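You operate a simulated robot arm through the tools that you are given. There is no shell and no other tool. Be economical: measure what you need, move in short steps, check, and stop when the job is done.

Carry out the task below with a simulated robot arm. There is one attempt and no reset: what you move stays moved.

JOB
Take the jar labelled "pegs" from the stem end of the left wall bench and leave it on the fasten card. Take the stop peg on the left wall bench and put it away on the vise bench top. Push the right drawer of the chest bench shut. Stack the can labelled "pine tar" from the left wall bench on top of the can labelled "linseed oil". Press the gauge button two times. Take the bucket and put it on the model shelf board. Fetch the plumb level and set it on the third bay from the left of the window bench. The order is free. Set down upright: jar.

The check looks at the end state, three seconds after you hand in, the way a careful person would. Anything else that was tipped, shoved, dropped, spilled or broken makes it a failure.

ROBOT AND FRAMES
A 6-joint arm with a four-finger gripper on a trunk, on a base that drives. Base frame: it is fixed to the floor where the robot stands at the start and does not move with it; the origin is under the middle of the robot, x ahead of it, y to its left, z up; the surface under the hand at the start is at about z = 0.9. Readings come in m, rad, newtons and seconds.
With the tool pointing down near the work surface it reaches from about 0.14 to 0.92 m from the robot's upright axis, wherever it stands. Its first joint turns from -2.897 to 2.897 rad. Places, roughly: bucket (16x18x13 cm) [-5.6, -0.6, 1]; can [0.75, -1.75, 1]; fasten card [0.75, 0, 1]; gauge button [-5.4, -0.6, 0.9]; jar [0.5, 0.25, 1]; model shelf board [-5.7, 2.2, 1.2]; plumb level [-5.75, -5.25, 1]; right drawer of the chest bench [0.3, -0.9, 0.7]; stop peg (3x3x6 cm) [0.7, -0.2, 0.9]; third bay of the window bench [-5.5, -3.5, 0.9]; vise bench top [0.2, -7.4, 0.9]. Payload 3.43 kg.
Tool frame: the origin (TCP) lies between the finger pads and is the grasp point; the fingertips stand 0.03 m ahead of it; z points along the fingers, y is the line along which they close. Largest opening 0.12 m; the body of the gripper starts 0.085 m behind the TCP.
Orientation is that of the tool frame in the base frame, as a unit quaternion [w, x, y, z]. With the fingers straight down and closing along the base's y, the tool's x points along the base's -x, its y along +y and its z along -z.

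CONTROLS
- The arm moves only by the tool jog_arm. Its argument "targets" is a list that holds one entry, the list of rows, each a list of 7 numbers: the shift along the base's x, y, z in m, then the turn, a rotation vector about the base's x, y, z in rad, then the closure, from 0 (fully open) to 1 (shut). In form: [[[tx, ty, tz, ax, ay, az, hand], ...]]. A call has 1 to 10 rows; each row shifts and turns the commanded pose from where the row before left it. Each row takes 0.2 s and may step no farther than 0.05 m and 0.15 rad from the row before; otherwise, or with a gripper value out of range, the whole call is refused. Where a pose cannot be reached the arm comes as near as it can. A force on the tool above 40 N (or 10 N above the force at the start of the call, whichever is more), or a blocked arm, ends the call early, and 0.2 s more pass. Each finger halts on what it meets, pressing with about 40 N; the grip force reading is that of the motor and also rises with nothing between the fingers. The clock runs only during rows and for 0.2 s after the last one: add rows that do not move to give the fingers time. It gives the time, the measured TCP pose, the force on the tool (base axes), the opening and the grip force at its end, in the units of the frame above (readings bear some noise), with the torque about the TCP (base axes, N m) and any sound that the robot's microphone picked up, and new pictures: "show" is both (left out), scene, wrist or none.
- Cameras (640 x 400 px; columns grow to the right, rows downward): "scene" is now at [0.0489, 0.1497, 1.5434]; the picture's right is [-0.59, -0.81, 0.00], its down [-0.55, 0.40, -0.73] and it looks along [0.59, -0.43, -0.68] (base axes); focal length 252 px, centre (320, 200). "wrist" rides on the gripper at [0.071, -0.017, -0.12] in the tool frame; the picture's right is [0.23, 0.97, 0.00], its down [-0.81, 0.19, -0.55] and it looks along [-0.54, 0.13, 0.83] (tool axes); focal length 275 px, centre (320, 200). There is no depth. A picture from a camera that has moved, and an enlarged one, comes with that camera's place and axes in the base frame and with its lens.
- raise_lower(by): slides the trunk up (or, below 0, down) by that many m; the arm and the scene camera ride with it, the base frame stays. It gives what a move gives, with no picture.
- drive_base(legs): drives the robot by 1 to 6 legs, each [ahead, left, turn to the left] in m, m and rad, along the robot's own axes; the way and the turn of a leg run together, so that a leg with both is an arc; at most 1.5 m and 3.142 rad a leg. The arm and the cameras ride along, it lands a little off, and it stops where it bumps. It gives what a move gives, and a new picture of the scene camera.
- pan_tilt(pan, tilt): turns the head with the scene camera to pan (to the left, within 2.094 rad either way) and tilt (down, from -0.506 to 1.204), counted from straight ahead of the robot. It gives what a move gives, and a new picture of the scene camera.
- close_up(camera, box): a new picture of the part [left, top, right, bottom] of that camera's present view, enlarged. It takes no simulated time.
- close_job(): hands the job in; it is judged then, once.

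Work in short steps. Places have to be worked out from the pictures, the camera data and where the tool is seen: move nearer, look again, correct. Check each grasp and each placing, and mend what went wrong. You have 186 turns and 260 pictures in all, those below and enlarged ones among them. Open the gripper and draw the arm clear of the work before you hand the job in, unless the task says otherwise.

The tools are called after "Request:" as a command line: name --argument value ..., lists and objects as JSON in quotes. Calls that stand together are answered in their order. jog_arm: Moves the arm, as the interface text tells. Its arguments: {"type":"object","properties":{"targets":{"type":"array","items":{"type":"array","items":{"type":"array","items":{"type":"number"}}}},"show":{"type":"string","enum":["both","scene","wrist","none"]}},"required":["targets"]} The other tools are called the same way: raise_lower (by) slides the trunk up or down; drive_base (legs) drives the base; pan_tilt (pan, tilt) turns the head that bears the scene camera; close_up (camera, box) takes an enlarged picture of a part of a camera's view; close_job () hands the job in.

At the start:

```text
t: 0.0
position: [0.3827, -0.3454, 1.2218]
tool_rot: [0.0, 0.0, 1.0, 0.0]
contact_force: [-0.6, 0.2, -0.7]
wrist_torque: [-0.02, 0.01, -0.01]
gripper_width: 0.1198
finger_force: 0.1
trunk travel left (down, up): [-0.125, 0.415]
robot x, y, heading: [-0.0033, 0.0019, -0.001]
head pan, tilt: [-0.632, 0.749]
```

scene: 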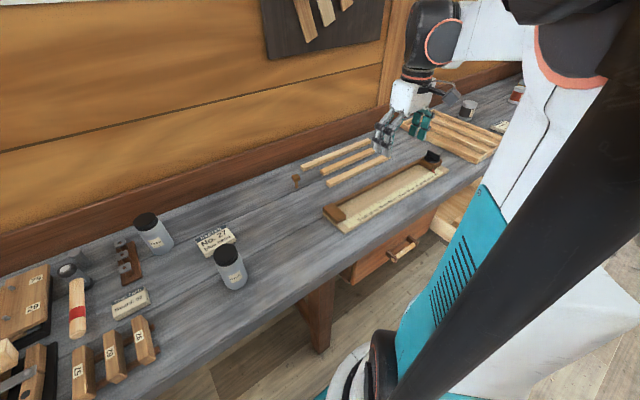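
wrist: 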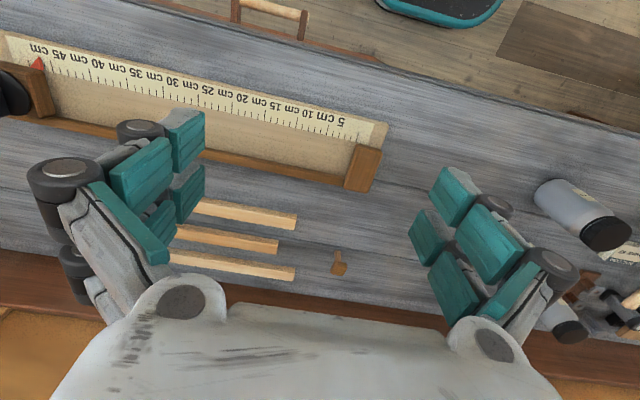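

The view shows the left wall bench with two jars, a card, and a small peg. I enlarge the areas with labels first.

Request:
close_up --camera "scene" --box '[0, 180, 320, 380]'

Request:
close_up --camera "scene" --box '[260, 60, 540, 235]'

Request:
pan_tilt --pan 0.3 --tilt 0.75

```text
2.00 times, centred on (160, 280) of scene
camera zoom: at [0.0489, 0.1497, 1.5434], right [-0.59, -0.81, 0.0], down [-0.55, 0.4, -0.73], along [0.59, -0.43, -0.68], focal length 504 px, centre (640, 40)
```

zoom: 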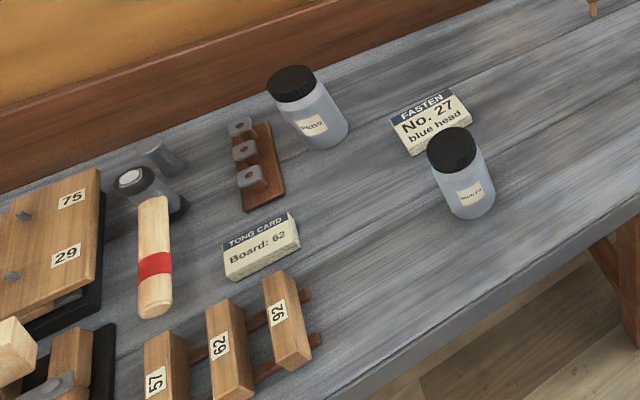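

```text
2.29 times, centred on (400, 148) of scene
camera zoom: at [0.0489, 0.1497, 1.5434], right [-0.59, -0.81, 0.0], down [-0.55, 0.4, -0.73], along [0.59, -0.43, -0.68], focal length 576 px, centre (137, 320)
```

zoom: 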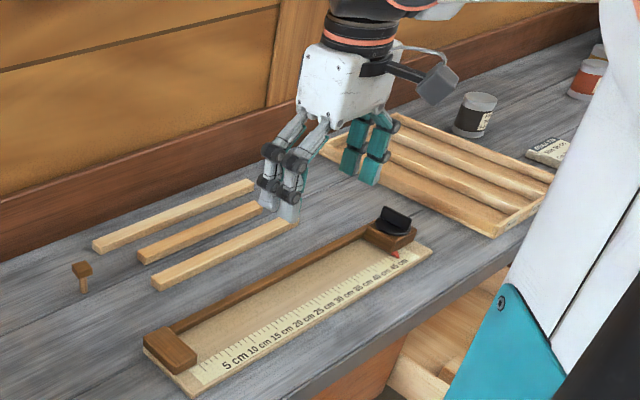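

```text
t: 1.2
position: [0.3848, -0.3475, 1.2212]
tool_rot: [0.0, 0.0, 1.0, 0.0]
contact_force: [-0.3, -0.3, -0.5]
wrist_torque: [0.02, 0.03, -0.04]
gripper_width: 0.1201
finger_force: 0.1
trunk travel left (down, up): [-0.125, 0.415]
robot x, y, heading: [-0.0001, 0.0028, -0.006]
head pan, tilt: [0.3, 0.75]
camera scene: at [0.0614, 0.1706, 1.5459], right [-0.33, -0.94, 0.0], down [-0.62, 0.22, -0.75], along [0.71, -0.25, -0.66], focal length 252 px, centre (320, 200)
```

scene: 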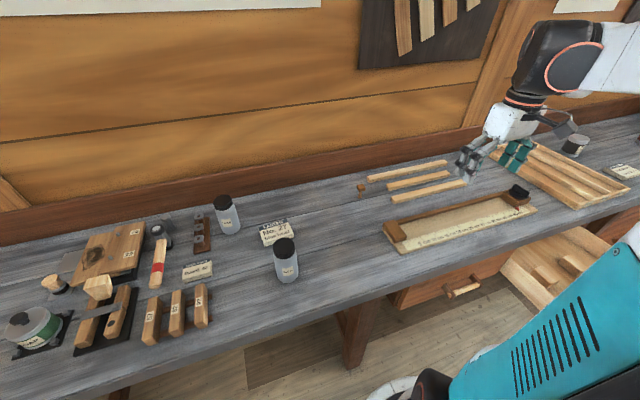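

Two jars; I zoom in to read their labels, and the right side too.

Request:
close_up --camera "scene" --box '[180, 180, 340, 280]'

Request:
pan_tilt --pan 0.3 --tilt 0.75

```text
4.00 times, centred on (260, 230) of scene
camera zoom: at [0.0614, 0.1706, 1.5459], right [-0.33, -0.94, 0.0], down [-0.62, 0.22, -0.75], along [0.71, -0.25, -0.66], focal length 1008 px, centre (560, 80)
```

zoom: 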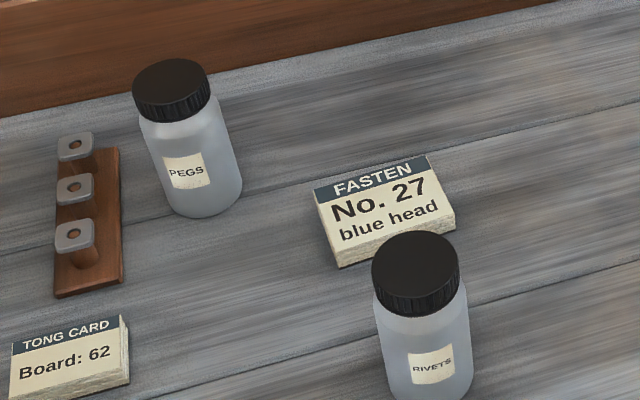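

```text
t: 1.8
position: [0.3833, -0.3469, 1.2206]
tool_rot: [0.001, 0.0, 1.0, 0.0]
contact_force: [-0.5, 0.0, 0.4]
wrist_torque: [-0.03, -0.01, 0.02]
gripper_width: 0.1201
finger_force: 0.0
trunk travel left (down, up): [-0.125, 0.415]
robot x, y, heading: [-0.0009, 0.0012, 0.002]
head pan, tilt: [0.3, 0.75]
camera scene: at [0.0615, 0.1707, 1.5461], right [-0.33, -0.94, 0.0], down [-0.62, 0.22, -0.76], along [0.71, -0.25, -0.66], focal length 252 px, centre (320, 200)
```

scene: 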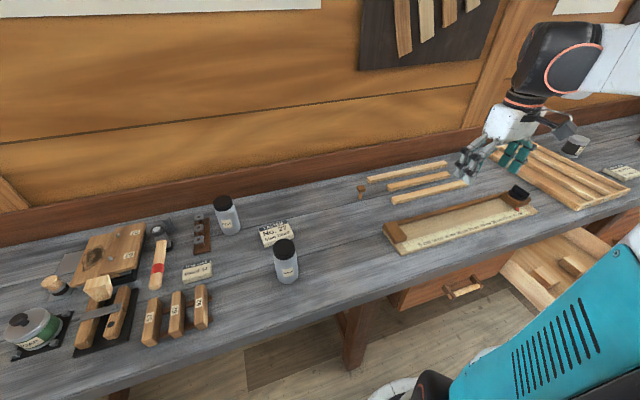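

The head's pan seems not to follow fully; I test by panning elsewhere to survey the bench on both sides.

Request:
pan_tilt --pan 1.0 --tilt 0.6

Request:
pan_tilt --pan -1.2 --tilt 0.5

```text
t: 2.9
position: [0.3828, -0.3461, 1.2218]
tool_rot: [0.0, 0.0, 1.0, 0.0]
contact_force: [0.3, -0.5, 0.6]
wrist_torque: [-0.01, -0.04, -0.02]
gripper_width: 0.1201
finger_force: 0.2
trunk travel left (down, up): [-0.125, 0.415]
robot x, y, heading: [0.0004, -0.0019, 0.002]
head pan, tilt: [1.0, 0.6]
camera scene: at [0.0681, 0.1776, 1.5569], right [-0.24, -0.97, 0.0], down [-0.54, 0.13, -0.83], along [0.81, -0.2, -0.56], focal length 252 px, centre (320, 200)
```

scene: 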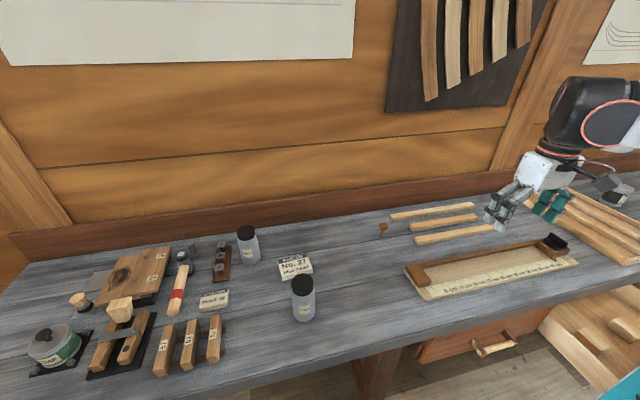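

```text
t: 5.0
position: [0.3823, -0.3456, 1.2216]
tool_rot: [0.0, 0.0, 1.0, 0.0]
contact_force: [-0.3, 0.0, -0.2]
wrist_torque: [-0.01, -0.02, -0.04]
gripper_width: 0.1197
finger_force: 0.1
trunk travel left (down, up): [-0.125, 0.415]
robot x, y, heading: [-0.0, -0.0009, 0.002]
head pan, tilt: [-1.201, 0.499]
camera scene: at [0.0149, 0.1139, 1.5651], right [-0.93, -0.36, 0.0], down [-0.17, 0.45, -0.88], along [0.32, -0.82, -0.48], focal length 252 px, centre (320, 200)
```

scene: 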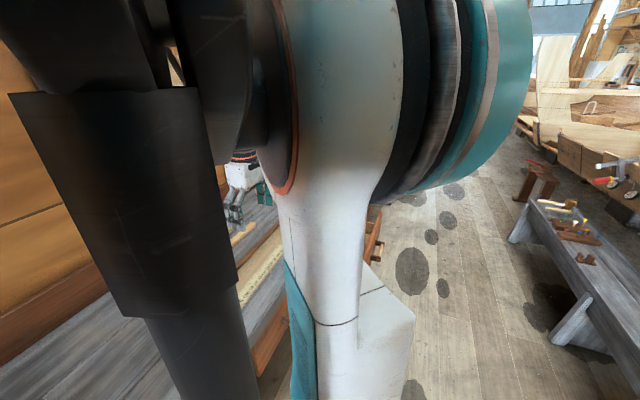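

Pan to the left is effectively limited here, but the camera data are still good. From the pictures the PEGS jar stands near (0.72, 0.26), the fasten card near (0.63, 0.12). I move the hand toward the jar at height.

Request:
jog_arm --targets '[[[0.02, 0.044, 0, 0, 0, 0, 0], [0.02, 0.044, 0, 0, 0, 0, 0], [0.02, 0.044, 0, 0, 0, 0, 0], [0.02, 0.044, 0, 0, 0, 0, 0], [0.02, 0.044, 0, 0, 0, 0, 0], [0.02, 0.044, 0, 0, 0, 0, 0], [0.02, 0.044, 0, 0, 0, 0, 0], [0.02, 0.044, 0, 0, 0, 0, 0], [0.02, 0.044, 0, 0, 0, 0, 0], [0.02, 0.044, 0, 0, 0, 0, 0]]]' --show "wrist"

```text
t: 7.2
position: [0.5829, 0.0968, 1.219]
tool_rot: [0.0, 0.001, 1.0, 0.0]
contact_force: [-0.7, 0.9, 0.1]
wrist_torque: [-0.02, 0.0, -0.01]
gripper_width: 0.1199
finger_force: 0.0
trunk travel left (down, up): [-0.125, 0.415]
robot x, y, heading: [-0.001, 0.0001, 0.002]
head pan, tilt: [-1.201, 0.499]
camera wrist: at [0.5112, 0.0783, 1.3397], right [-0.23, 0.97, 0.0], down [0.81, 0.19, 0.55], along [0.54, 0.13, -0.83], focal length 275 px, centre (320, 200)
```

wrist: 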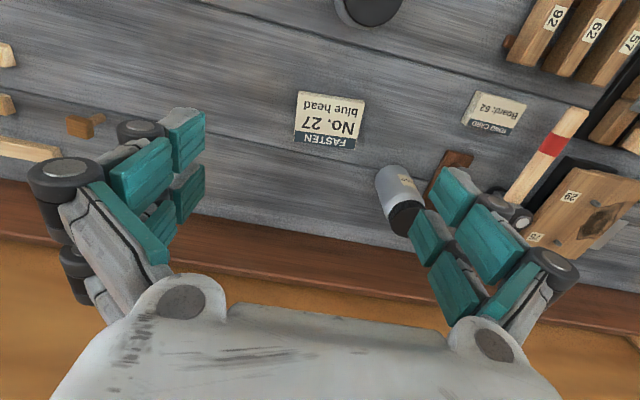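

Jar measured at about (0.715, 0.257), card centre at (0.637, 0.124). Move over the jar with a slightly narrower opening and look.

Request:
jog_arm --targets '[[[0.0264, 0.032, 0, 0, 0, 0, 0.1], [0.0264, 0.032, 0, 0, 0, 0, 0.1], [0.0264, 0.032, 0, 0, 0, 0, 0.1], [0.0264, 0.032, 0, 0, 0, 0, 0.1], [0.0264, 0.032, 0, 0, 0, 0, 0.1], [0, 0, -0.04, 0, 0, 0, 0.1], [0, 0, -0.04, 0, 0, 0, 0.1]]]' --show "wrist"

```text
t: 8.8
position: [0.7193, 0.2557, 1.1396]
tool_rot: [0.0, 0.0, 1.0, -0.001]
contact_force: [-0.7, -0.8, -0.1]
wrist_torque: [0.01, -0.02, 0.0]
gripper_width: 0.108
finger_force: 0.1
trunk travel left (down, up): [-0.125, 0.415]
robot x, y, heading: [0.0001, -0.0008, -0.001]
head pan, tilt: [-1.201, 0.499]
camera wrist: at [0.6483, 0.2372, 1.2604], right [-0.23, 0.97, 0.0], down [0.81, 0.19, 0.55], along [0.54, 0.13, -0.83], focal length 275 px, centre (320, 200)
```

wrist: 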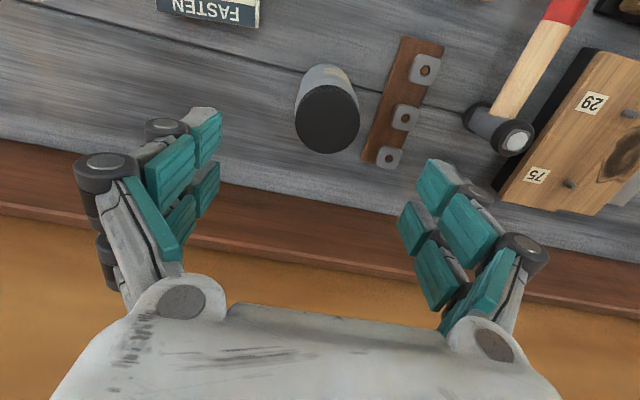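

Lid centre at (0.717, 0.260), matches. Descend to z≈0.99 and close.

Request:
jog_arm --targets '[[[0, 0.004, -0.04, 0, 0, 0, 0.1], [0, 0, -0.04, 0, 0, 0, 0.1], [0, 0, -0.04, 0, 0, 0, 0.1], [0, 0, -0.03, 0, 0, 0, 0.1], [0, 0, 0, 0, 0, 0, 0.1], [0, 0, 0, 0, 0, 0, 1], [0, 0, 0, 0, 0, 0, 1], [0, 0, 0, 0, 0, 0, 1]]]' --show "wrist"

```text
t: 10.6
position: [0.7174, 0.2586, 0.9885]
tool_rot: [0.0, 0.0, 1.0, 0.0]
contact_force: [-0.6, 1.2, 0.7]
wrist_torque: [0.01, 0.06, -0.03]
gripper_width: 0.0608
finger_force: 40.2
trunk travel left (down, up): [-0.125, 0.415]
robot x, y, heading: [-0.0013, 0.0003, -0.002]
head pan, tilt: [-1.201, 0.499]
camera wrist: at [0.6461, 0.2412, 1.109], right [-0.23, 0.97, 0.0], down [0.81, 0.19, 0.55], along [0.54, 0.13, -0.83], focal length 275 px, centre (320, 200)
```

wrist: 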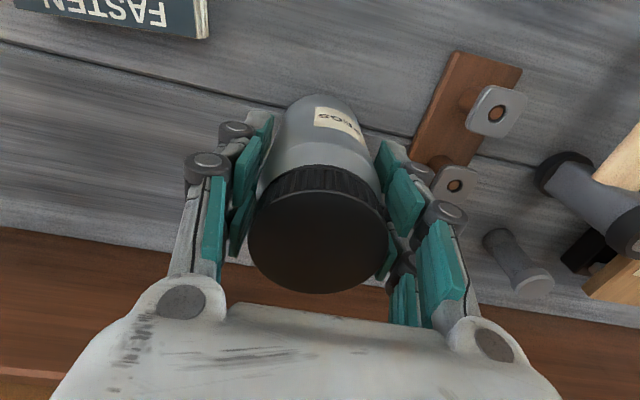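

Grip holds at 0.061 m. Lift, carry to over the card, and look before lowering.

Request:
jog_arm --targets '[[[0, 0, 0.04, 0, 0, 0, 1], [0, 0, 0.04, 0, 0, 0, 1], [-0.02, -0.034, 0, 0, 0, 0, 1], [-0.02, -0.034, 0, 0, 0, 0, 1], [-0.02, -0.034, 0, 0, 0, 0, 1], [-0.02, -0.034, 0, 0, 0, 0, 1], [0, 0, 0, 0, 0, 0, 1]]]' --show "both"

Request:
pan_tilt --pan 0.0 --tilt 0.75

```text
t: 12.2
position: [0.6337, 0.1227, 1.0724]
tool_rot: [0.0, 0.0, 1.0, -0.001]
contact_force: [-0.9, -0.5, -1.3]
wrist_torque: [0.04, 0.03, 0.01]
gripper_width: 0.0608
finger_force: 40.3
trunk travel left (down, up): [-0.125, 0.415]
robot x, y, heading: [-0.0009, 0.0, 0.001]
head pan, tilt: [-1.201, 0.499]
camera scene: at [0.015, 0.1137, 1.5651], right [-0.93, -0.36, 0.0], down [-0.17, 0.45, -0.88], along [0.32, -0.82, -0.48], focal length 252 px, centre (320, 200)
camera wrist: at [0.5635, 0.1033, 1.1927], right [-0.23, 0.97, 0.0], down [0.81, 0.19, 0.55], along [0.54, 0.13, -0.83], focal length 275 px, centre (320, 200)
```

scene: 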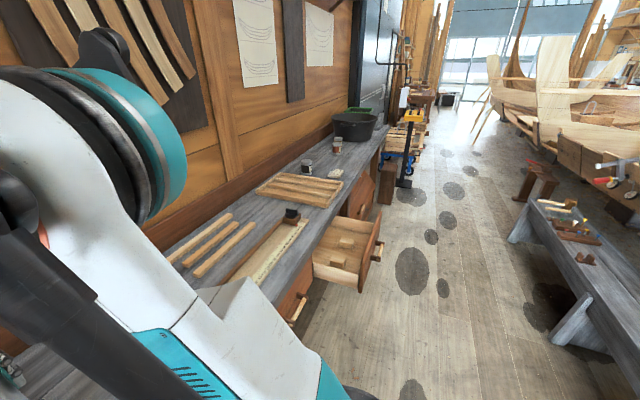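
wrist: 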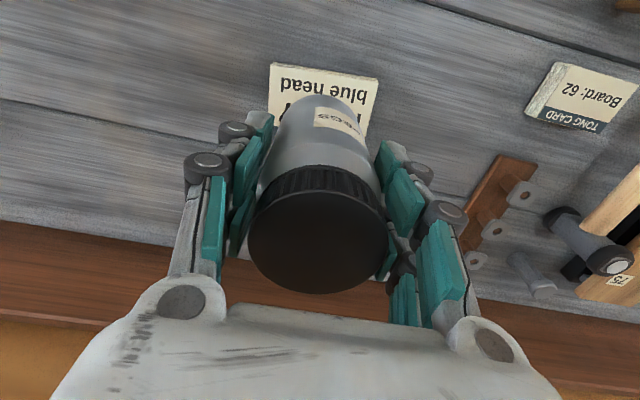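

```text
t: 13.6
position: [0.6345, 0.1227, 1.0723]
tool_rot: [0.0, 0.0, 1.0, 0.0]
contact_force: [0.6, 0.2, -2.6]
wrist_torque: [0.0, 0.01, -0.01]
gripper_width: 0.0606
finger_force: 39.9
trunk travel left (down, up): [-0.125, 0.415]
robot x, y, heading: [0.0008, -0.0007, 0.0]
head pan, tilt: [0.0, 0.75]
camera scene: at [0.0652, 0.1989, 1.5431], right [0.0, -1.0, 0.0], down [-0.68, 0.0, -0.73], along [0.73, 0.0, -0.68], focal length 252 px, centre (320, 200)
```

scene: 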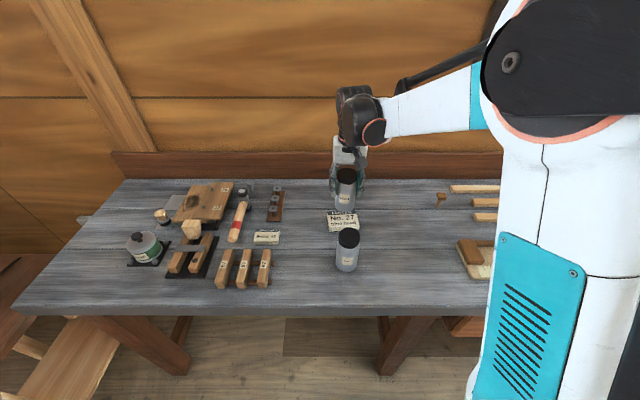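

Jar is over the card. Lower gently until contact shows.

Request:
jog_arm --targets '[[[0.002, 0.002, -0.03, 0, 0, 0, 1], [0, 0, -0.02, 0, 0, 0, 1], [0, 0, -0.007, 0, 0, 0, 1], [0, 0, 0, 0, 0, 0, 1]]]' --show "wrist"

```text
t: 14.6
position: [0.6364, 0.1228, 1.013]
tool_rot: [0.0, 0.0, 1.0, 0.0]
contact_force: [-0.2, 0.0, -2.9]
wrist_torque: [0.03, 0.03, 0.01]
gripper_width: 0.0603
finger_force: 40.2
trunk travel left (down, up): [-0.125, 0.415]
robot x, y, heading: [0.0031, -0.0026, 0.001]
head pan, tilt: [0.0, 0.75]
camera wrist: at [0.5657, 0.1046, 1.1344], right [-0.23, 0.97, 0.0], down [0.81, 0.19, 0.55], along [0.54, 0.13, -0.83], focal length 275 px, centre (320, 200)
```

wrist: 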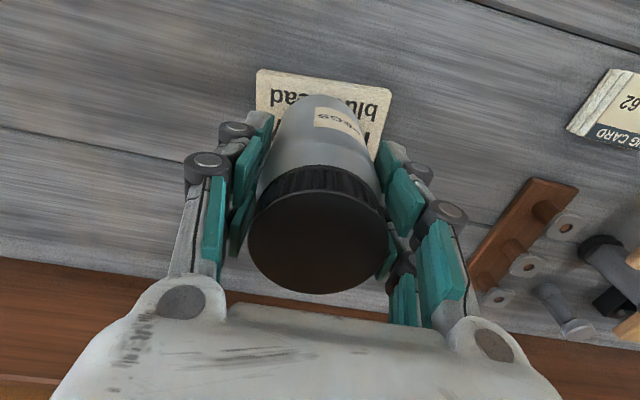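

Request:
jog_arm --targets '[[[0, 0, -0.004, 0, 0, 0, 1], [0, 0, -0.004, 0, 0, 0, 1], [0, 0, 0, 0, 0, 0, 1]]]' --show "none"

```text
t: 15.4
position: [0.6363, 0.1233, 1.0081]
tool_rot: [0.001, 0.0, 1.0, -0.001]
contact_force: [3.5, 0.8, 29.7]
wrist_torque: [0.04, -0.3, -0.03]
gripper_width: 0.0606
finger_force: 40.1
trunk travel left (down, up): [-0.125, 0.415]
robot x, y, heading: [-0.0003, -0.0036, 0.005]
head pan, tilt: [0.0, 0.75]
```

The force shows the jar has landed on the card (TCP z 1.008). I back off a touch, open and rise.

Request:
jog_arm --targets '[[[0, 0, 0.003, 0, 0, 0, 1], [0, 0, 0, 0, 0, 0, 0.3], [0, 0, 0, 0, 0, 0, 0.1], [0, 0, 0.04, 0, 0, 0, 0.1], [0, 0, 0.05, 0, 0, 0, 0.1], [0, 0, 0.05, 0, 0, 0, 0.1], [0, 0, 0.05, 0, 0, 0, 0.1]]]' --show "both"

```text
t: 17.0
position: [0.6368, 0.1222, 1.2016]
tool_rot: [0.0, 0.0, 1.0, 0.001]
contact_force: [0.4, -0.6, 0.4]
wrist_torque: [-0.02, 0.02, -0.03]
gripper_width: 0.108
finger_force: 0.4
trunk travel left (down, up): [-0.125, 0.415]
robot x, y, heading: [-0.0039, 0.0013, -0.001]
head pan, tilt: [0.0, 0.75]
camera scene: at [0.0647, 0.1989, 1.5432], right [0.0, -1.0, 0.0], down [-0.68, 0.0, -0.73], along [0.73, 0.0, -0.68], focal length 252 px, centre (320, 200)
camera wrist: at [0.5652, 0.1039, 1.3219], right [-0.23, 0.97, 0.0], down [0.81, 0.19, 0.55], along [0.54, 0.13, -0.83], focal length 275 px, centre (320, 200)
```

scene: 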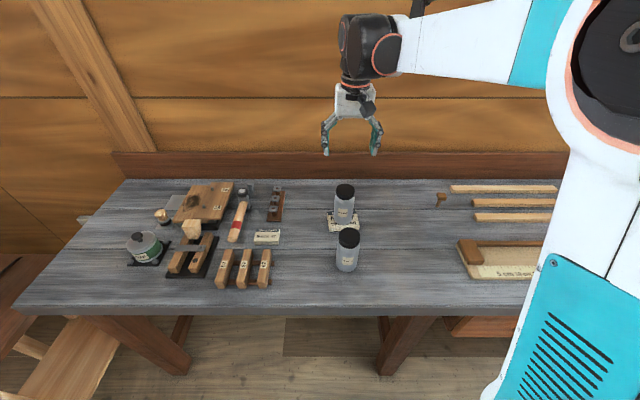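
wrist: 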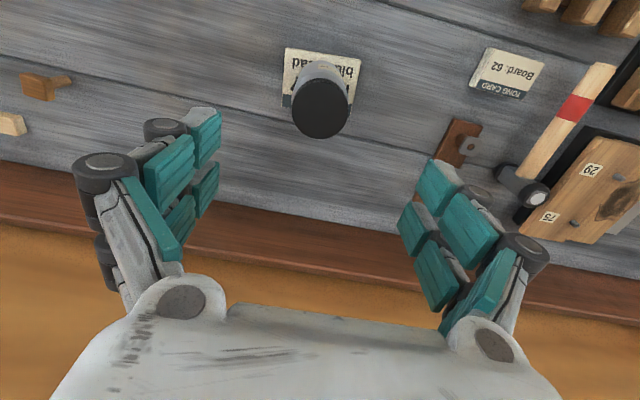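

The jar stands upright on the card. Now retract the arm, back off from the bench and look toward the right-hand drawer and cans.

Request:
jog_arm --targets '[[[-0.045, -0.02, 0.01, 0, 0, 0, 1], [-0.045, -0.02, 0, 0, 0, 0, 1], [-0.045, -0.02, 0, 0, 0, 0, 1], [-0.045, -0.02, 0, 0, 0, 0, 1], [-0.045, -0.02, 0, 0, 0, 0, 1], [-0.02, -0.02, 0, 0, 0, 0, 1]]]' --show "none"

Request:
drive_base --legs '[[-0.45, 0, 0]]'

Request:
pan_tilt --pan -0.8 --tilt 0.6

```text
refused: row 1 steps farther than a row can; nothing moved
```

```text
t: 19.7
position: [0.1864, 0.1225, 1.201]
tool_rot: [0.0, -0.001, 1.0, 0.001]
contact_force: [0.3, 0.1, -0.7]
wrist_torque: [0.01, -0.03, 0.02]
gripper_width: 0.1077
finger_force: 0.0
trunk travel left (down, up): [-0.125, 0.415]
robot x, y, heading: [-0.445, -0.0, -0.002]
head pan, tilt: [0.0, 0.75]
camera scene: at [-0.3842, 0.1985, 1.5432], right [0.0, -1.0, 0.0], down [-0.68, 0.0, -0.73], along [0.73, 0.0, -0.68], focal length 252 px, centre (320, 200)
```

scene: 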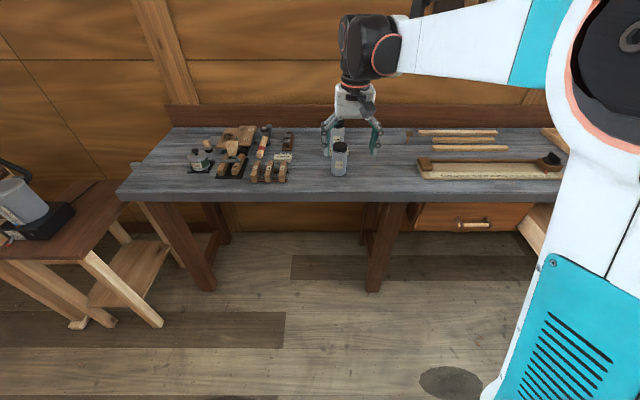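

```text
t: 20.8
position: [0.1876, 0.123, 1.2007]
tool_rot: [0.0, -0.001, 1.0, 0.0]
contact_force: [-0.6, -0.1, 0.1]
wrist_torque: [0.0, 0.05, 0.05]
gripper_width: 0.1079
finger_force: 0.0
trunk travel left (down, up): [-0.125, 0.415]
robot x, y, heading: [-0.4503, 0.0013, 0.006]
head pan, tilt: [-0.799, 0.6]
camera scene: at [-0.405, 0.1352, 1.556], right [-0.71, -0.7, 0.0], down [-0.4, 0.4, -0.82], along [0.58, -0.59, -0.57], focal length 252 px, centre (320, 200)
```

scene: 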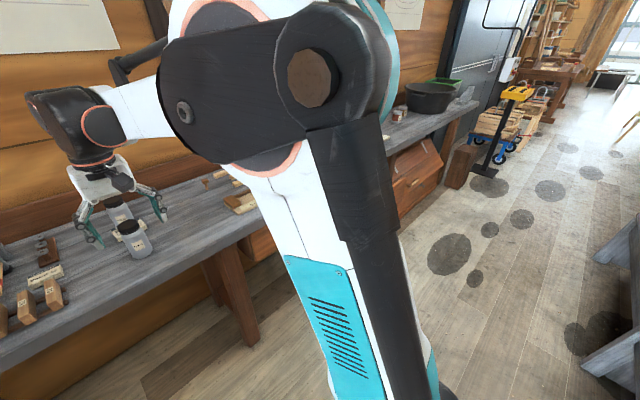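

Path to the right is clear of the arm. Drive right 0.9 m, look straight at the drawer.

Request:
drive_base --legs '[[0, -0.75, 0]]'

Request:
pan_tilt --pan -0.3 --tilt 0.75

```text
t: 24.9
position: [0.1904, -0.6258, 1.2007]
tool_rot: [0.0, -0.002, 1.0, 0.0]
contact_force: [1.0, 0.5, 0.4]
wrist_torque: [0.02, 0.01, 0.0]
gripper_width: 0.1081
finger_force: 0.1
trunk travel left (down, up): [-0.125, 0.415]
robot x, y, heading: [-0.4474, -0.7507, 0.004]
head pan, tilt: [-0.799, 0.6]
camera scene: at [-0.4028, -0.6166, 1.556], right [-0.71, -0.7, 0.0], down [-0.4, 0.4, -0.82], along [0.58, -0.59, -0.57], focal length 252 px, centre (320, 200)
```

scene: 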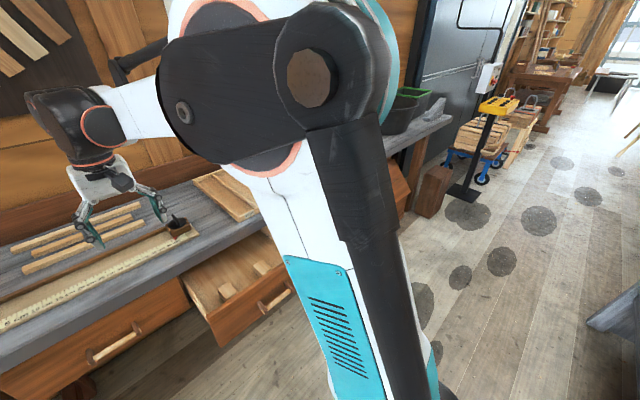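

```text
t: 25.8
position: [0.1898, -0.6257, 1.2009]
tool_rot: [0.001, -0.002, 1.0, 0.0]
contact_force: [0.0, 0.0, 0.2]
wrist_torque: [-0.04, 0.0, 0.02]
gripper_width: 0.108
finger_force: 0.1
trunk travel left (down, up): [-0.125, 0.415]
robot x, y, heading: [-0.4452, -0.7514, 0.004]
head pan, tilt: [-0.3, 0.75]
camera scene: at [-0.3854, -0.5776, 1.5431], right [-0.29, -0.96, 0.0], down [-0.65, 0.2, -0.73], along [0.7, -0.21, -0.68], focal length 252 px, centre (320, 200)
```

scene: 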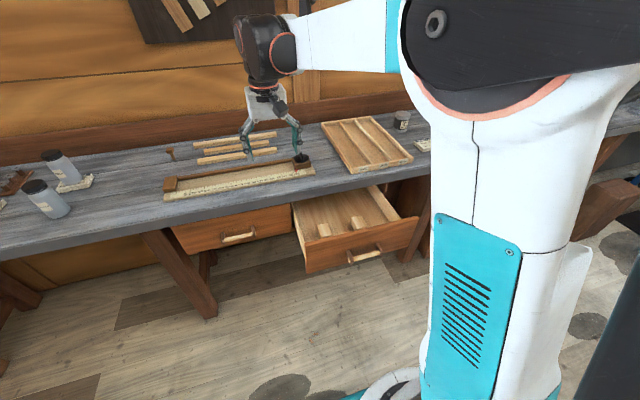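

The right drawer sticks out, its handle near (0.11, -0.9, 0.73). I enlarge it to measure.

Request:
close_up --camera "scene" --box '[160, 160, 440, 335]'

```text
2.29 times, centred on (300, 248) of scene
camera zoom: at [-0.3854, -0.5776, 1.5431], right [-0.29, -0.96, 0.0], down [-0.65, 0.2, -0.73], along [0.7, -0.21, -0.68], focal length 576 px, centre (366, 91)
```

zoom: 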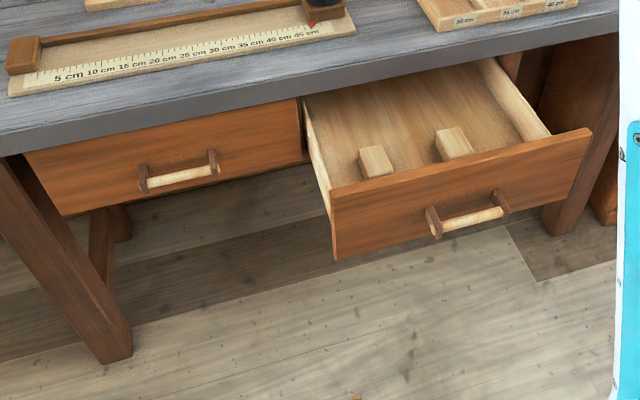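

Handle rod is around (0.11, -0.91, 0.71); panel closes by ~0.2 m. I bring the shut hand in front of the handle, then look before pushing.

Request:
jog_arm --targets '[[[-0.023, -0.041, 0, 0, 0, 0, 1], [-0.023, -0.041, 0, 0, 0, 0, 1], [-0.023, -0.041, 0, 0, 0, 0, 1], [-0.023, -0.041, 0, 0, 0, 0, 1], [-0.023, -0.041, 0, 0, 0, 0, 1], [-0.023, -0.041, 0, 0, 0, 0, 1], [-0.023, -0.041, 0, 0, 0, 0, 1]]]' --show "none"

Request:
jog_arm --targets '[[[0, 0, -0.047, 0, 0, 0, 1], [0, 0, -0.047, 0, 0, 0, 1], [0, 0, -0.047, 0, 0, 0, 1], [0, 0, -0.047, 0, 0, 0, 1], [0, 0, -0.047, 0, 0, 0, 1], [0, 0, -0.047, 0, 0, 0, 1], [0, 0, -0.047, 0, 0, 0, 1], [0, 0, -0.047, 0, 0, 0, 1], [0, 0, -0.047, 0, 0, 0, 1], [0, 0, -0.047, 0, 0, 0, 1]]]'

```text
t: 27.4
position: [0.0302, -0.9184, 1.2029]
tool_rot: [0.0, -0.003, 1.0, 0.0]
contact_force: [0.3, 0.6, 0.2]
wrist_torque: [0.0, 0.01, -0.01]
gripper_width: 0.0
finger_force: 33.2
trunk travel left (down, up): [-0.125, 0.415]
robot x, y, heading: [-0.4416, -0.7513, 0.004]
head pan, tilt: [-0.3, 0.75]
```

```text
t: 29.6
position: [0.0693, -0.9249, 0.7803]
tool_rot: [0.002, -0.002, 1.0, 0.002]
contact_force: [0.2, 1.1, 42.7]
wrist_torque: [0.02, -0.93, 0.08]
gripper_width: 0.0058
finger_force: 33.5
out of reach, approached as far as the arm can: row 9, 10
trunk travel left (down, up): [-0.125, 0.415]
robot x, y, heading: [-0.4435, -0.7554, 0.008]
head pan, tilt: [-0.3, 0.75]
stopped in row 10: the force on the tool passed its limit at 142 N (the readings are from after the stop); the commanded pose is now the measured one
camera scene: at [-0.3879, -0.5769, 1.5438], right [-0.29, -0.96, 0.0], down [-0.65, 0.2, -0.73], along [0.7, -0.21, -0.68], focal length 252 px, centre (320, 200)
camera wrist: at [-0.0014, -0.9449, 0.9004], right [-0.23, 0.97, 0.0], down [0.81, 0.19, 0.56], along [0.54, 0.13, -0.83], focal length 275 px, centre (320, 200)
```

scene: 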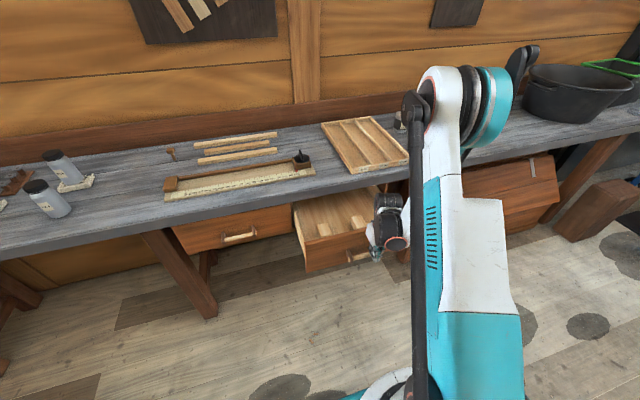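
wrist: 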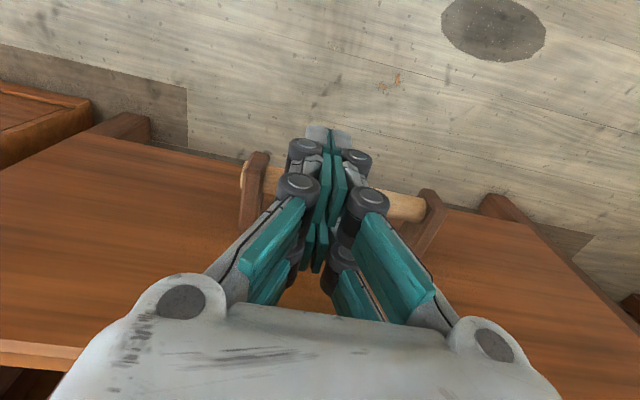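

The tips touched the handle rod from above (x≈0.07, top z≈0.75) at the arm's low reach limit. Raise, draw back in x, and use the trunk to get lower.

Request:
jog_arm --targets '[[[0, 0, 0.03, 0, 0, 0, 1], [0, 0, 0.02, 0, 0, 0, 1], [-0.045, 0, 0, 0, 0, 0, 1], [-0.02, 0, 0, 0, 0, 0, 1]]]' --show "none"

Request:
raise_lower --by -0.1

Request:
close_up --camera "wrist" --box '[0, 0, 640, 400]'

```text
t: 30.6
position: [0.0104, -0.9284, 0.8351]
tool_rot: [-0.001, -0.002, 1.0, 0.001]
contact_force: [0.5, -0.1, -0.3]
wrist_torque: [0.0, -0.03, -0.02]
gripper_width: 0.0002
finger_force: 33.1
out of reach, approached as far as the arm can: row 4
trunk travel left (down, up): [-0.125, 0.415]
robot x, y, heading: [-0.4448, -0.7504, 0.006]
head pan, tilt: [-0.3, 0.75]
```

```text
t: 31.9
position: [0.0102, -0.9284, 0.734]
tool_rot: [-0.001, -0.003, 1.0, 0.002]
contact_force: [0.6, -0.5, -0.2]
wrist_torque: [-0.04, 0.0, 0.0]
gripper_width: 0.0002
finger_force: 33.5
trunk travel left (down, up): [-0.025, 0.515]
robot x, y, heading: [-0.4448, -0.7535, 0.006]
head pan, tilt: [-0.3, 0.75]
```

```text
1.00 times, centred on (320, 200) of wrist (not enlarged: the box is as wide or as high as the picture)
camera zoom: at [-0.0599, -0.9479, 0.8551], right [-0.23, 0.97, 0.0], down [0.81, 0.19, 0.55], along [0.54, 0.13, -0.83], focal length 275 px, centre (320, 200)
```

zoom: 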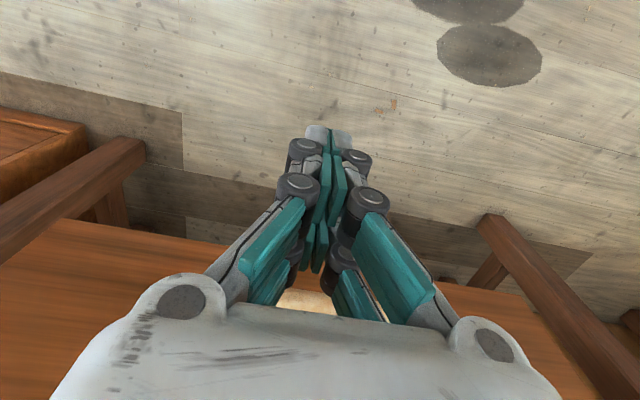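

Hand is now in front of the handle at the right height. Push in +x.

Request:
jog_arm --targets '[[[0.03, 0.0, 0, 0, 0, 0, 1], [0.03, 0, 0, 0, 0, 0, 1], [0.03, 0, 0, 0, 0, 0, 1], [0.03, 0, 0, 0, 0, 0, 1], [0.03, 0, 0, 0, 0, 0, 1], [0.03, 0, 0, 0, 0, 0, 1]]]'

```text
t: 33.3
position: [0.1901, -0.9282, 0.7346]
tool_rot: [-0.001, -0.002, 1.0, 0.001]
contact_force: [-0.3, -0.2, 0.4]
wrist_torque: [0.03, -0.04, -0.01]
gripper_width: 0.0001
finger_force: 33.9
trunk travel left (down, up): [-0.025, 0.515]
robot x, y, heading: [-0.4474, -0.7484, 0.008]
head pan, tilt: [-0.3, 0.75]
camera scene: at [-0.3853, -0.5778, 1.4431], right [-0.29, -0.96, 0.0], down [-0.65, 0.2, -0.73], along [0.7, -0.21, -0.68], focal length 252 px, centre (320, 200)
camera wrist: at [0.1203, -0.9484, 0.8554], right [-0.23, 0.97, 0.0], down [0.81, 0.19, 0.55], along [0.54, 0.13, -0.83], focal length 275 px, centre (320, 200)
```

scene: 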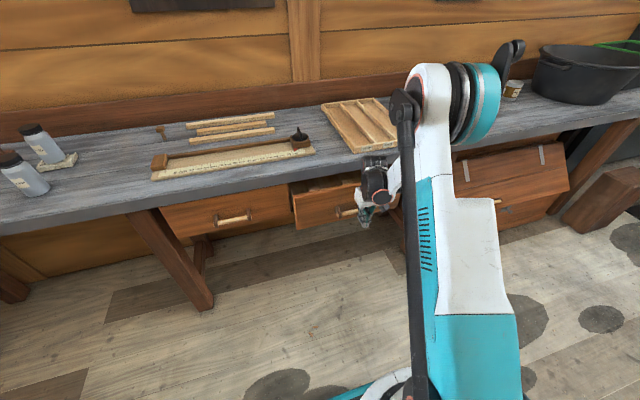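
wrist: 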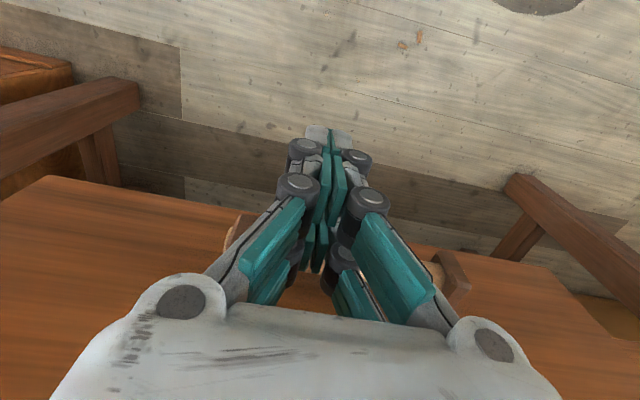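

The drawer is moving in smoothly. Continue pushing until it stops.

Request:
jog_arm --targets '[[[0.03, 0.0, 0, 0, 0, 0, 1], [0.03, 0, 0, 0, 0, 0, 1], [0.02, 0, 0, 0, 0, 0, 1], [0.02, 0, 0, 0, 0, 0, 1], [0.015, 0, 0, 0, 0, 0, 1]]]'

```text
t: 34.4
position: [0.2857, -0.9285, 0.734]
tool_rot: [-0.008, -0.002, 1.0, 0.002]
contact_force: [-9.7, 1.7, -0.8]
wrist_torque: [0.07, -0.1, 0.04]
gripper_width: 0.006
finger_force: 33.4
trunk travel left (down, up): [-0.025, 0.515]
robot x, y, heading: [-0.4434, -0.7521, 0.003]
head pan, tilt: [-0.3, 0.75]
stopped in row 5: the force on the tool passed its limit at 62 N (the readings are from after the stop); the commanded pose is now the measured one
camera scene: at [-0.3862, -0.5776, 1.4432], right [-0.29, -0.96, 0.0], down [-0.65, 0.2, -0.73], along [0.7, -0.21, -0.68], focal length 252 px, centre (320, 200)
camera wrist: at [0.2173, -0.9484, 0.8555], right [-0.23, 0.97, 0.01], down [0.82, 0.19, 0.54], along [0.52, 0.13, -0.84], focal length 275 px, centre (320, 200)
```

scene: 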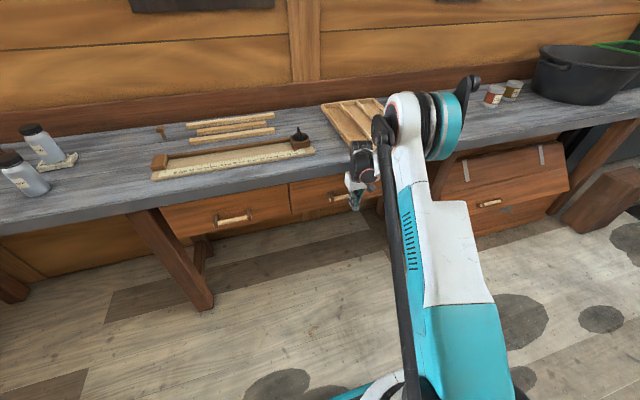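
wrist: 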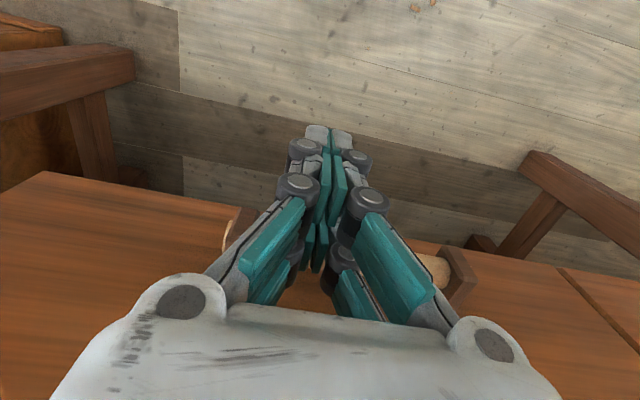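

Stopped firmly, so it appears shut. Draw back and rise, then check that both drawers are flush.

Request:
jog_arm --targets '[[[-0.045, 0, 0, 0, 0, 0, 1], [-0.045, 0, 0, 0, 0, 0, 1], [-0.045, 0, 0.01, 0, 0, 0, 1], [0, 0, 0.045, 0, 0, 0, 1], [0, 0, 0.045, 0, 0, 0, 1], [0, 0, 0.045, 0, 0, 0, 1], [0, 0, 0.045, 0, 0, 0, 1], [0, 0, 0.045, 0, 0, 0, 1]]]' --show "none"

Request:
raise_lower --by 0.225

Request:
close_up --camera "scene" --box '[160, 160, 440, 335]'

```text
t: 36.2
position: [0.1541, -0.9305, 0.9695]
tool_rot: [-0.007, -0.001, 1.0, 0.003]
contact_force: [0.1, -0.1, 0.4]
wrist_torque: [0.03, 0.04, 0.01]
gripper_width: 0.0
finger_force: 33.5
trunk travel left (down, up): [-0.025, 0.515]
robot x, y, heading: [-0.4465, -0.7557, 0.011]
head pan, tilt: [-0.3, 0.75]
```

```text
t: 38.6
position: [0.1543, -0.9293, 1.193]
tool_rot: [-0.006, -0.002, 1.0, 0.003]
contact_force: [-1.3, -0.2, -0.5]
wrist_torque: [0.04, -0.02, -0.02]
gripper_width: 0.0001
finger_force: 33.2
trunk travel left (down, up): [-0.25, 0.29]
robot x, y, heading: [-0.4466, -0.7527, 0.002]
head pan, tilt: [-0.3, 0.75]
```

```text
2.29 times, centred on (300, 248) of scene
camera zoom: at [-0.3852, -0.5777, 1.668], right [-0.29, -0.96, 0.0], down [-0.65, 0.2, -0.73], along [0.7, -0.21, -0.68], focal length 576 px, centre (366, 91)
```

zoom: 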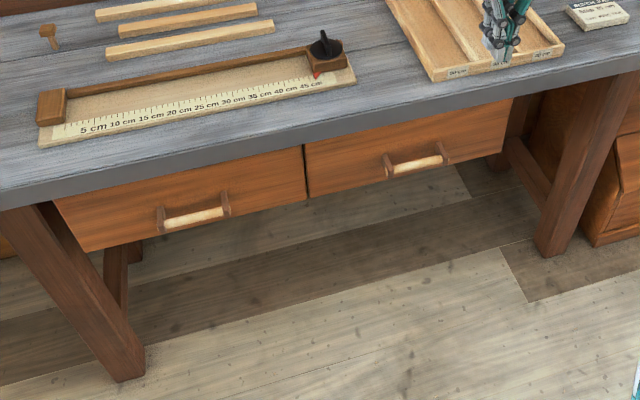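

Drawer is shut flush. Next the cans: drive right to about y = -1.5 and look.

Request:
drive_base --legs '[[0, -0.75, 0]]'

Request:
pan_tilt --pan -0.2 --tilt 0.65

```text
t: 42.6
position: [0.1539, -1.6822, 1.1921]
tool_rot: [-0.007, 0.001, 1.0, 0.003]
contact_force: [-0.4, 0.2, 0.6]
wrist_torque: [0.0, 0.0, -0.01]
gripper_width: 0.0
finger_force: 33.0
trunk travel left (down, up): [-0.25, 0.29]
robot x, y, heading: [-0.4403, -1.4957, -0.004]
head pan, tilt: [-0.3, 0.75]
camera scene: at [-0.3831, -1.3254, 1.6682], right [-0.3, -0.95, 0.0], down [-0.65, 0.2, -0.73], along [0.7, -0.22, -0.68], focal length 252 px, centre (320, 200)
```

scene: 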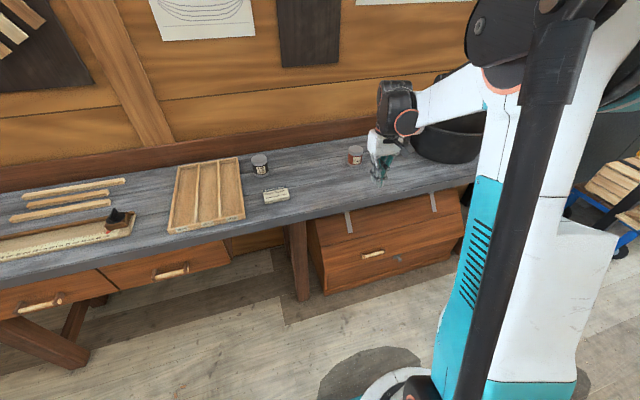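

```text
t: 43.3
position: [0.1548, -1.6809, 1.1926]
tool_rot: [-0.007, 0.0, 1.0, 0.002]
contact_force: [-1.0, 0.3, -0.3]
wrist_torque: [-0.04, 0.02, -0.02]
gripper_width: 0.0001
finger_force: 33.6
trunk travel left (down, up): [-0.25, 0.29]
robot x, y, heading: [-0.4412, -1.4961, 0.003]
head pan, tilt: [-0.201, 0.649]
camera scene: at [-0.3772, -1.3179, 1.6767], right [-0.2, -0.98, 0.0], down [-0.59, 0.12, -0.8], along [0.78, -0.16, -0.61], focal length 252 px, centre (320, 200)
```

scene: 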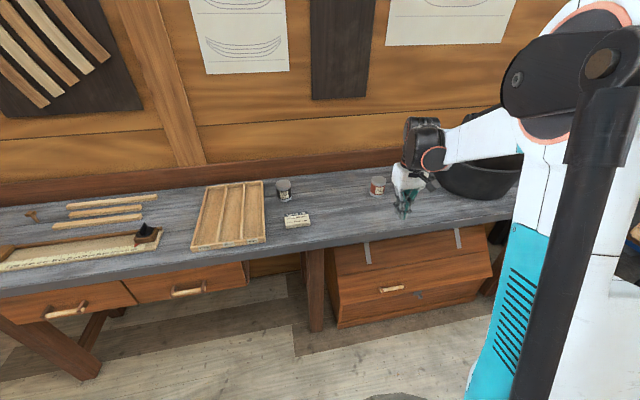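

Let me zoom in on the cans and read the labels.

Request:
close_up --camera "scene" --box '[260, 165, 420, 265]'

Request:
jog_arm --targets '[[[0, 0.04, 0, 0, 0, 0, 0], [0, 0.05, 0, 0, 0, 0, 0], [0, 0.05, 0, 0, 0, 0, 0], [0, 0.05, 0, 0, 0, 0, 0], [0.0, 0.05, 0, 0, 0, 0, 0], [0.0, 0.05, 0, 0, 0, 0, 0]]]' --show "both"

```text
4.00 times, centred on (340, 215) of scene
camera zoom: at [-0.3772, -1.3179, 1.6767], right [-0.2, -0.98, 0.0], down [-0.59, 0.12, -0.8], along [0.78, -0.16, -0.61], focal length 1008 px, centre (240, 140)
```

zoom: 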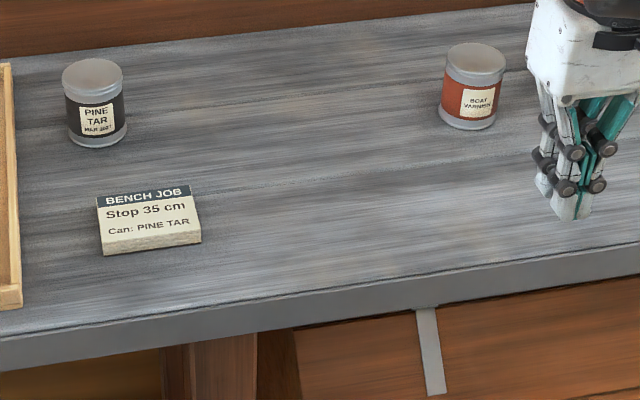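

```text
t: 44.7
position: [0.1555, -1.3876, 1.1915]
tool_rot: [-0.007, 0.002, 1.0, 0.003]
contact_force: [0.0, 0.0, 0.0]
wrist_torque: [-0.04, 0.01, -0.02]
gripper_width: 0.1201
finger_force: 0.1
trunk travel left (down, up): [-0.25, 0.29]
robot x, y, heading: [-0.4449, -1.499, -0.003]
head pan, tilt: [-0.201, 0.649]
camera scene: at [-0.377, -1.3168, 1.6766], right [-0.2, -0.98, 0.0], down [-0.59, 0.12, -0.8], along [0.78, -0.16, -0.6], focal length 252 px, centre (320, 200)
camera wrist: at [0.0853, -1.4072, 1.3121], right [-0.23, 0.97, 0.01], down [0.82, 0.19, 0.54], along [0.53, 0.13, -0.84], focal length 275 px, centre (320, 200)
```

scene: 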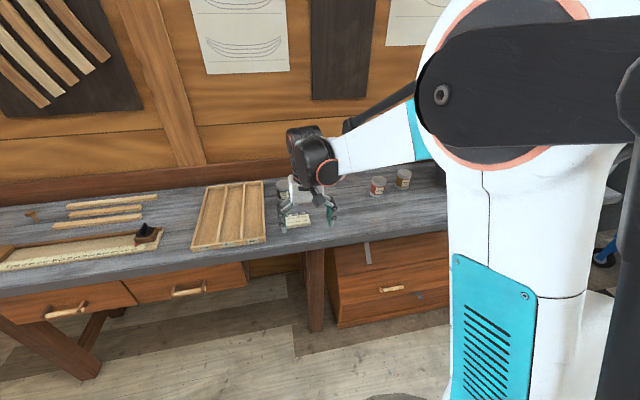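
wrist: 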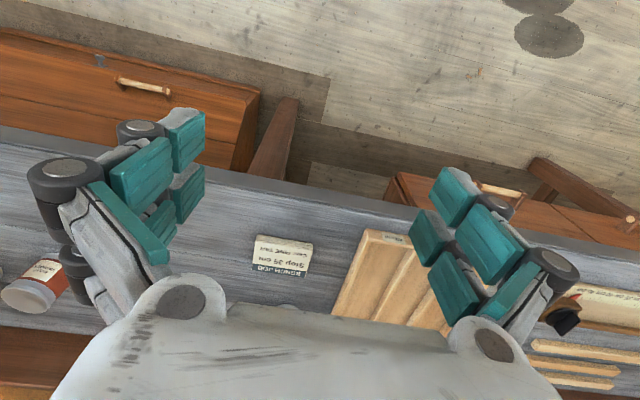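

Pine tar is at about (0.67, -1.35). The third can at right should be linseed oil; zoom to verify.

Request:
close_up --camera "scene" --box '[340, 150, 440, 212]'

```text
6.40 times, centred on (390, 181) of scene
camera zoom: at [-0.377, -1.3168, 1.6766], right [-0.2, -0.98, 0.0], down [-0.59, 0.12, -0.8], along [0.78, -0.16, -0.6], focal length 1613 px, centre (-128, 322)
```

zoom: 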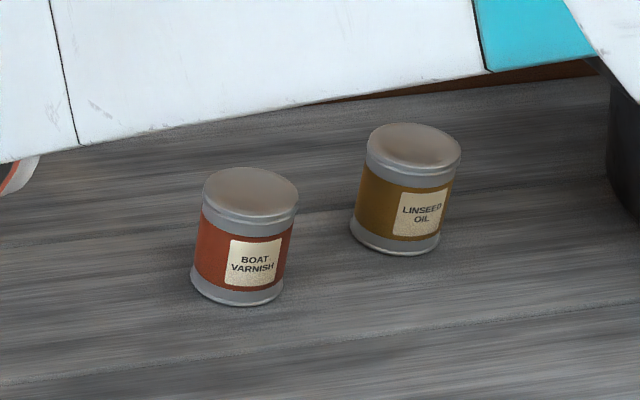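

Linseed oil is at about (0.667, -1.99), pine tar (0.67, -1.35). Drive in closer, between them.

Request:
drive_base --legs '[[0.4, -0.17, 0]]'

Request:
jog_arm --targets '[[[0.02, 0.045, 0, 0, 0, 0, 0], [0.02, 0.045, 0, 0, 0, 0, 0], [0.02, 0.045, 0, 0, 0, 0, 0], [0, 0.045, 0, 0, 0.014, 0, 0]]]' --show "wrist"

```text
t: 47.3
position: [0.5495, -1.5571, 1.1915]
tool_rot: [-0.007, -0.001, 1.0, 0.003]
contact_force: [0.1, -0.1, 1.1]
wrist_torque: [0.01, 0.03, 0.01]
gripper_width: 0.1199
finger_force: 0.0
trunk travel left (down, up): [-0.25, 0.29]
robot x, y, heading: [-0.0484, -1.6672, 0.001]
head pan, tilt: [-0.201, 0.649]
camera scene: at [0.0176, -1.4872, 1.6767], right [-0.2, -0.98, 0.0], down [-0.59, 0.12, -0.8], along [0.78, -0.16, -0.61], focal length 252 px, centre (320, 200)
```

scene: 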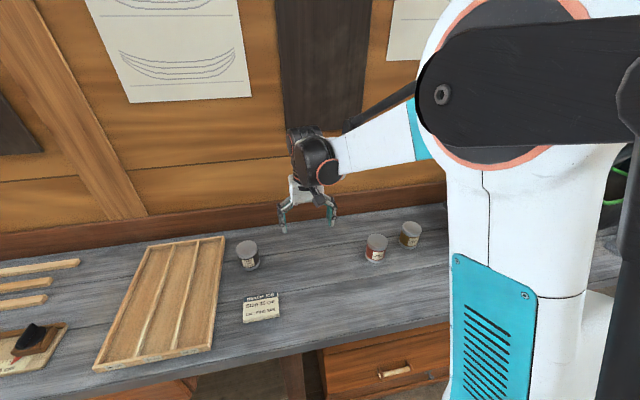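

```text
t: 48.3
position: [0.6098, -1.3781, 1.188]
tool_rot: [-0.014, -0.001, 1.0, 0.003]
contact_force: [0.3, 0.3, -0.2]
wrist_torque: [-0.05, 0.01, 0.02]
gripper_width: 0.1202
finger_force: 0.1
trunk travel left (down, up): [-0.25, 0.29]
robot x, y, heading: [-0.05, -1.6715, 0.001]
head pan, tilt: [-0.201, 0.649]
camera wrist: at [0.542, -1.3961, 1.3109], right [-0.23, 0.97, 0.01], down [0.83, 0.19, 0.53], along [0.51, 0.13, -0.85], focal length 275 px, centre (320, 200)
```

wrist: 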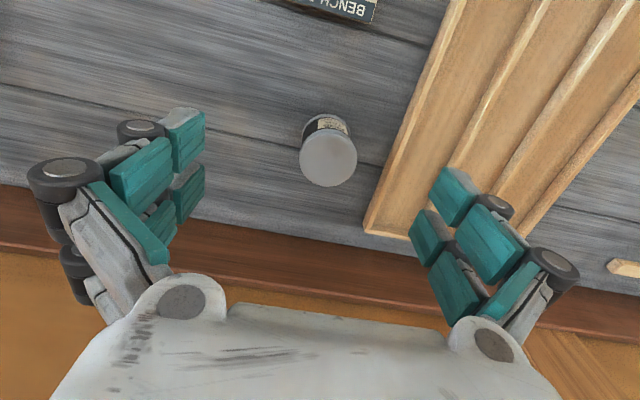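

Pine-tar lid at (0.674, -1.351). I correct the small tilt, centre, descend to z≈0.96 and grip.

Request:
jog_arm --targets '[[[0.032, 0.0135, 0, 0, -0.014, 0, 0], [0.032, 0.0135, 0, 0, -0.014, 0, 0], [0, 0, -0.04, 0, 0, 0, 0], [0, 0, -0.04, 0, 0, 0, 0], [0, 0, 0, 0, 0, 0, 0]]]' --show "wrist"

```text
t: 49.5
position: [0.6734, -1.3488, 1.1105]
tool_rot: [0.0, -0.001, 1.0, 0.003]
contact_force: [-0.1, 0.1, -0.7]
wrist_torque: [-0.02, 0.01, 0.0]
gripper_width: 0.12
finger_force: 0.0
trunk travel left (down, up): [-0.25, 0.29]
robot x, y, heading: [-0.0505, -1.6701, 0.001]
head pan, tilt: [-0.201, 0.649]
camera wrist: at [0.6027, -1.3681, 1.231], right [-0.23, 0.97, 0.01], down [0.81, 0.19, 0.55], along [0.54, 0.13, -0.83], focal length 275 px, centre (320, 200)
```

wrist: 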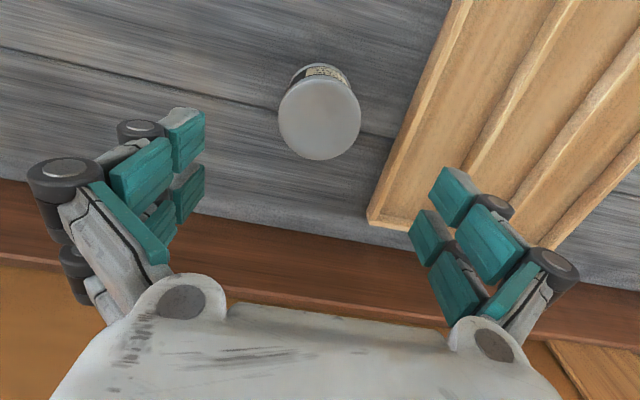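

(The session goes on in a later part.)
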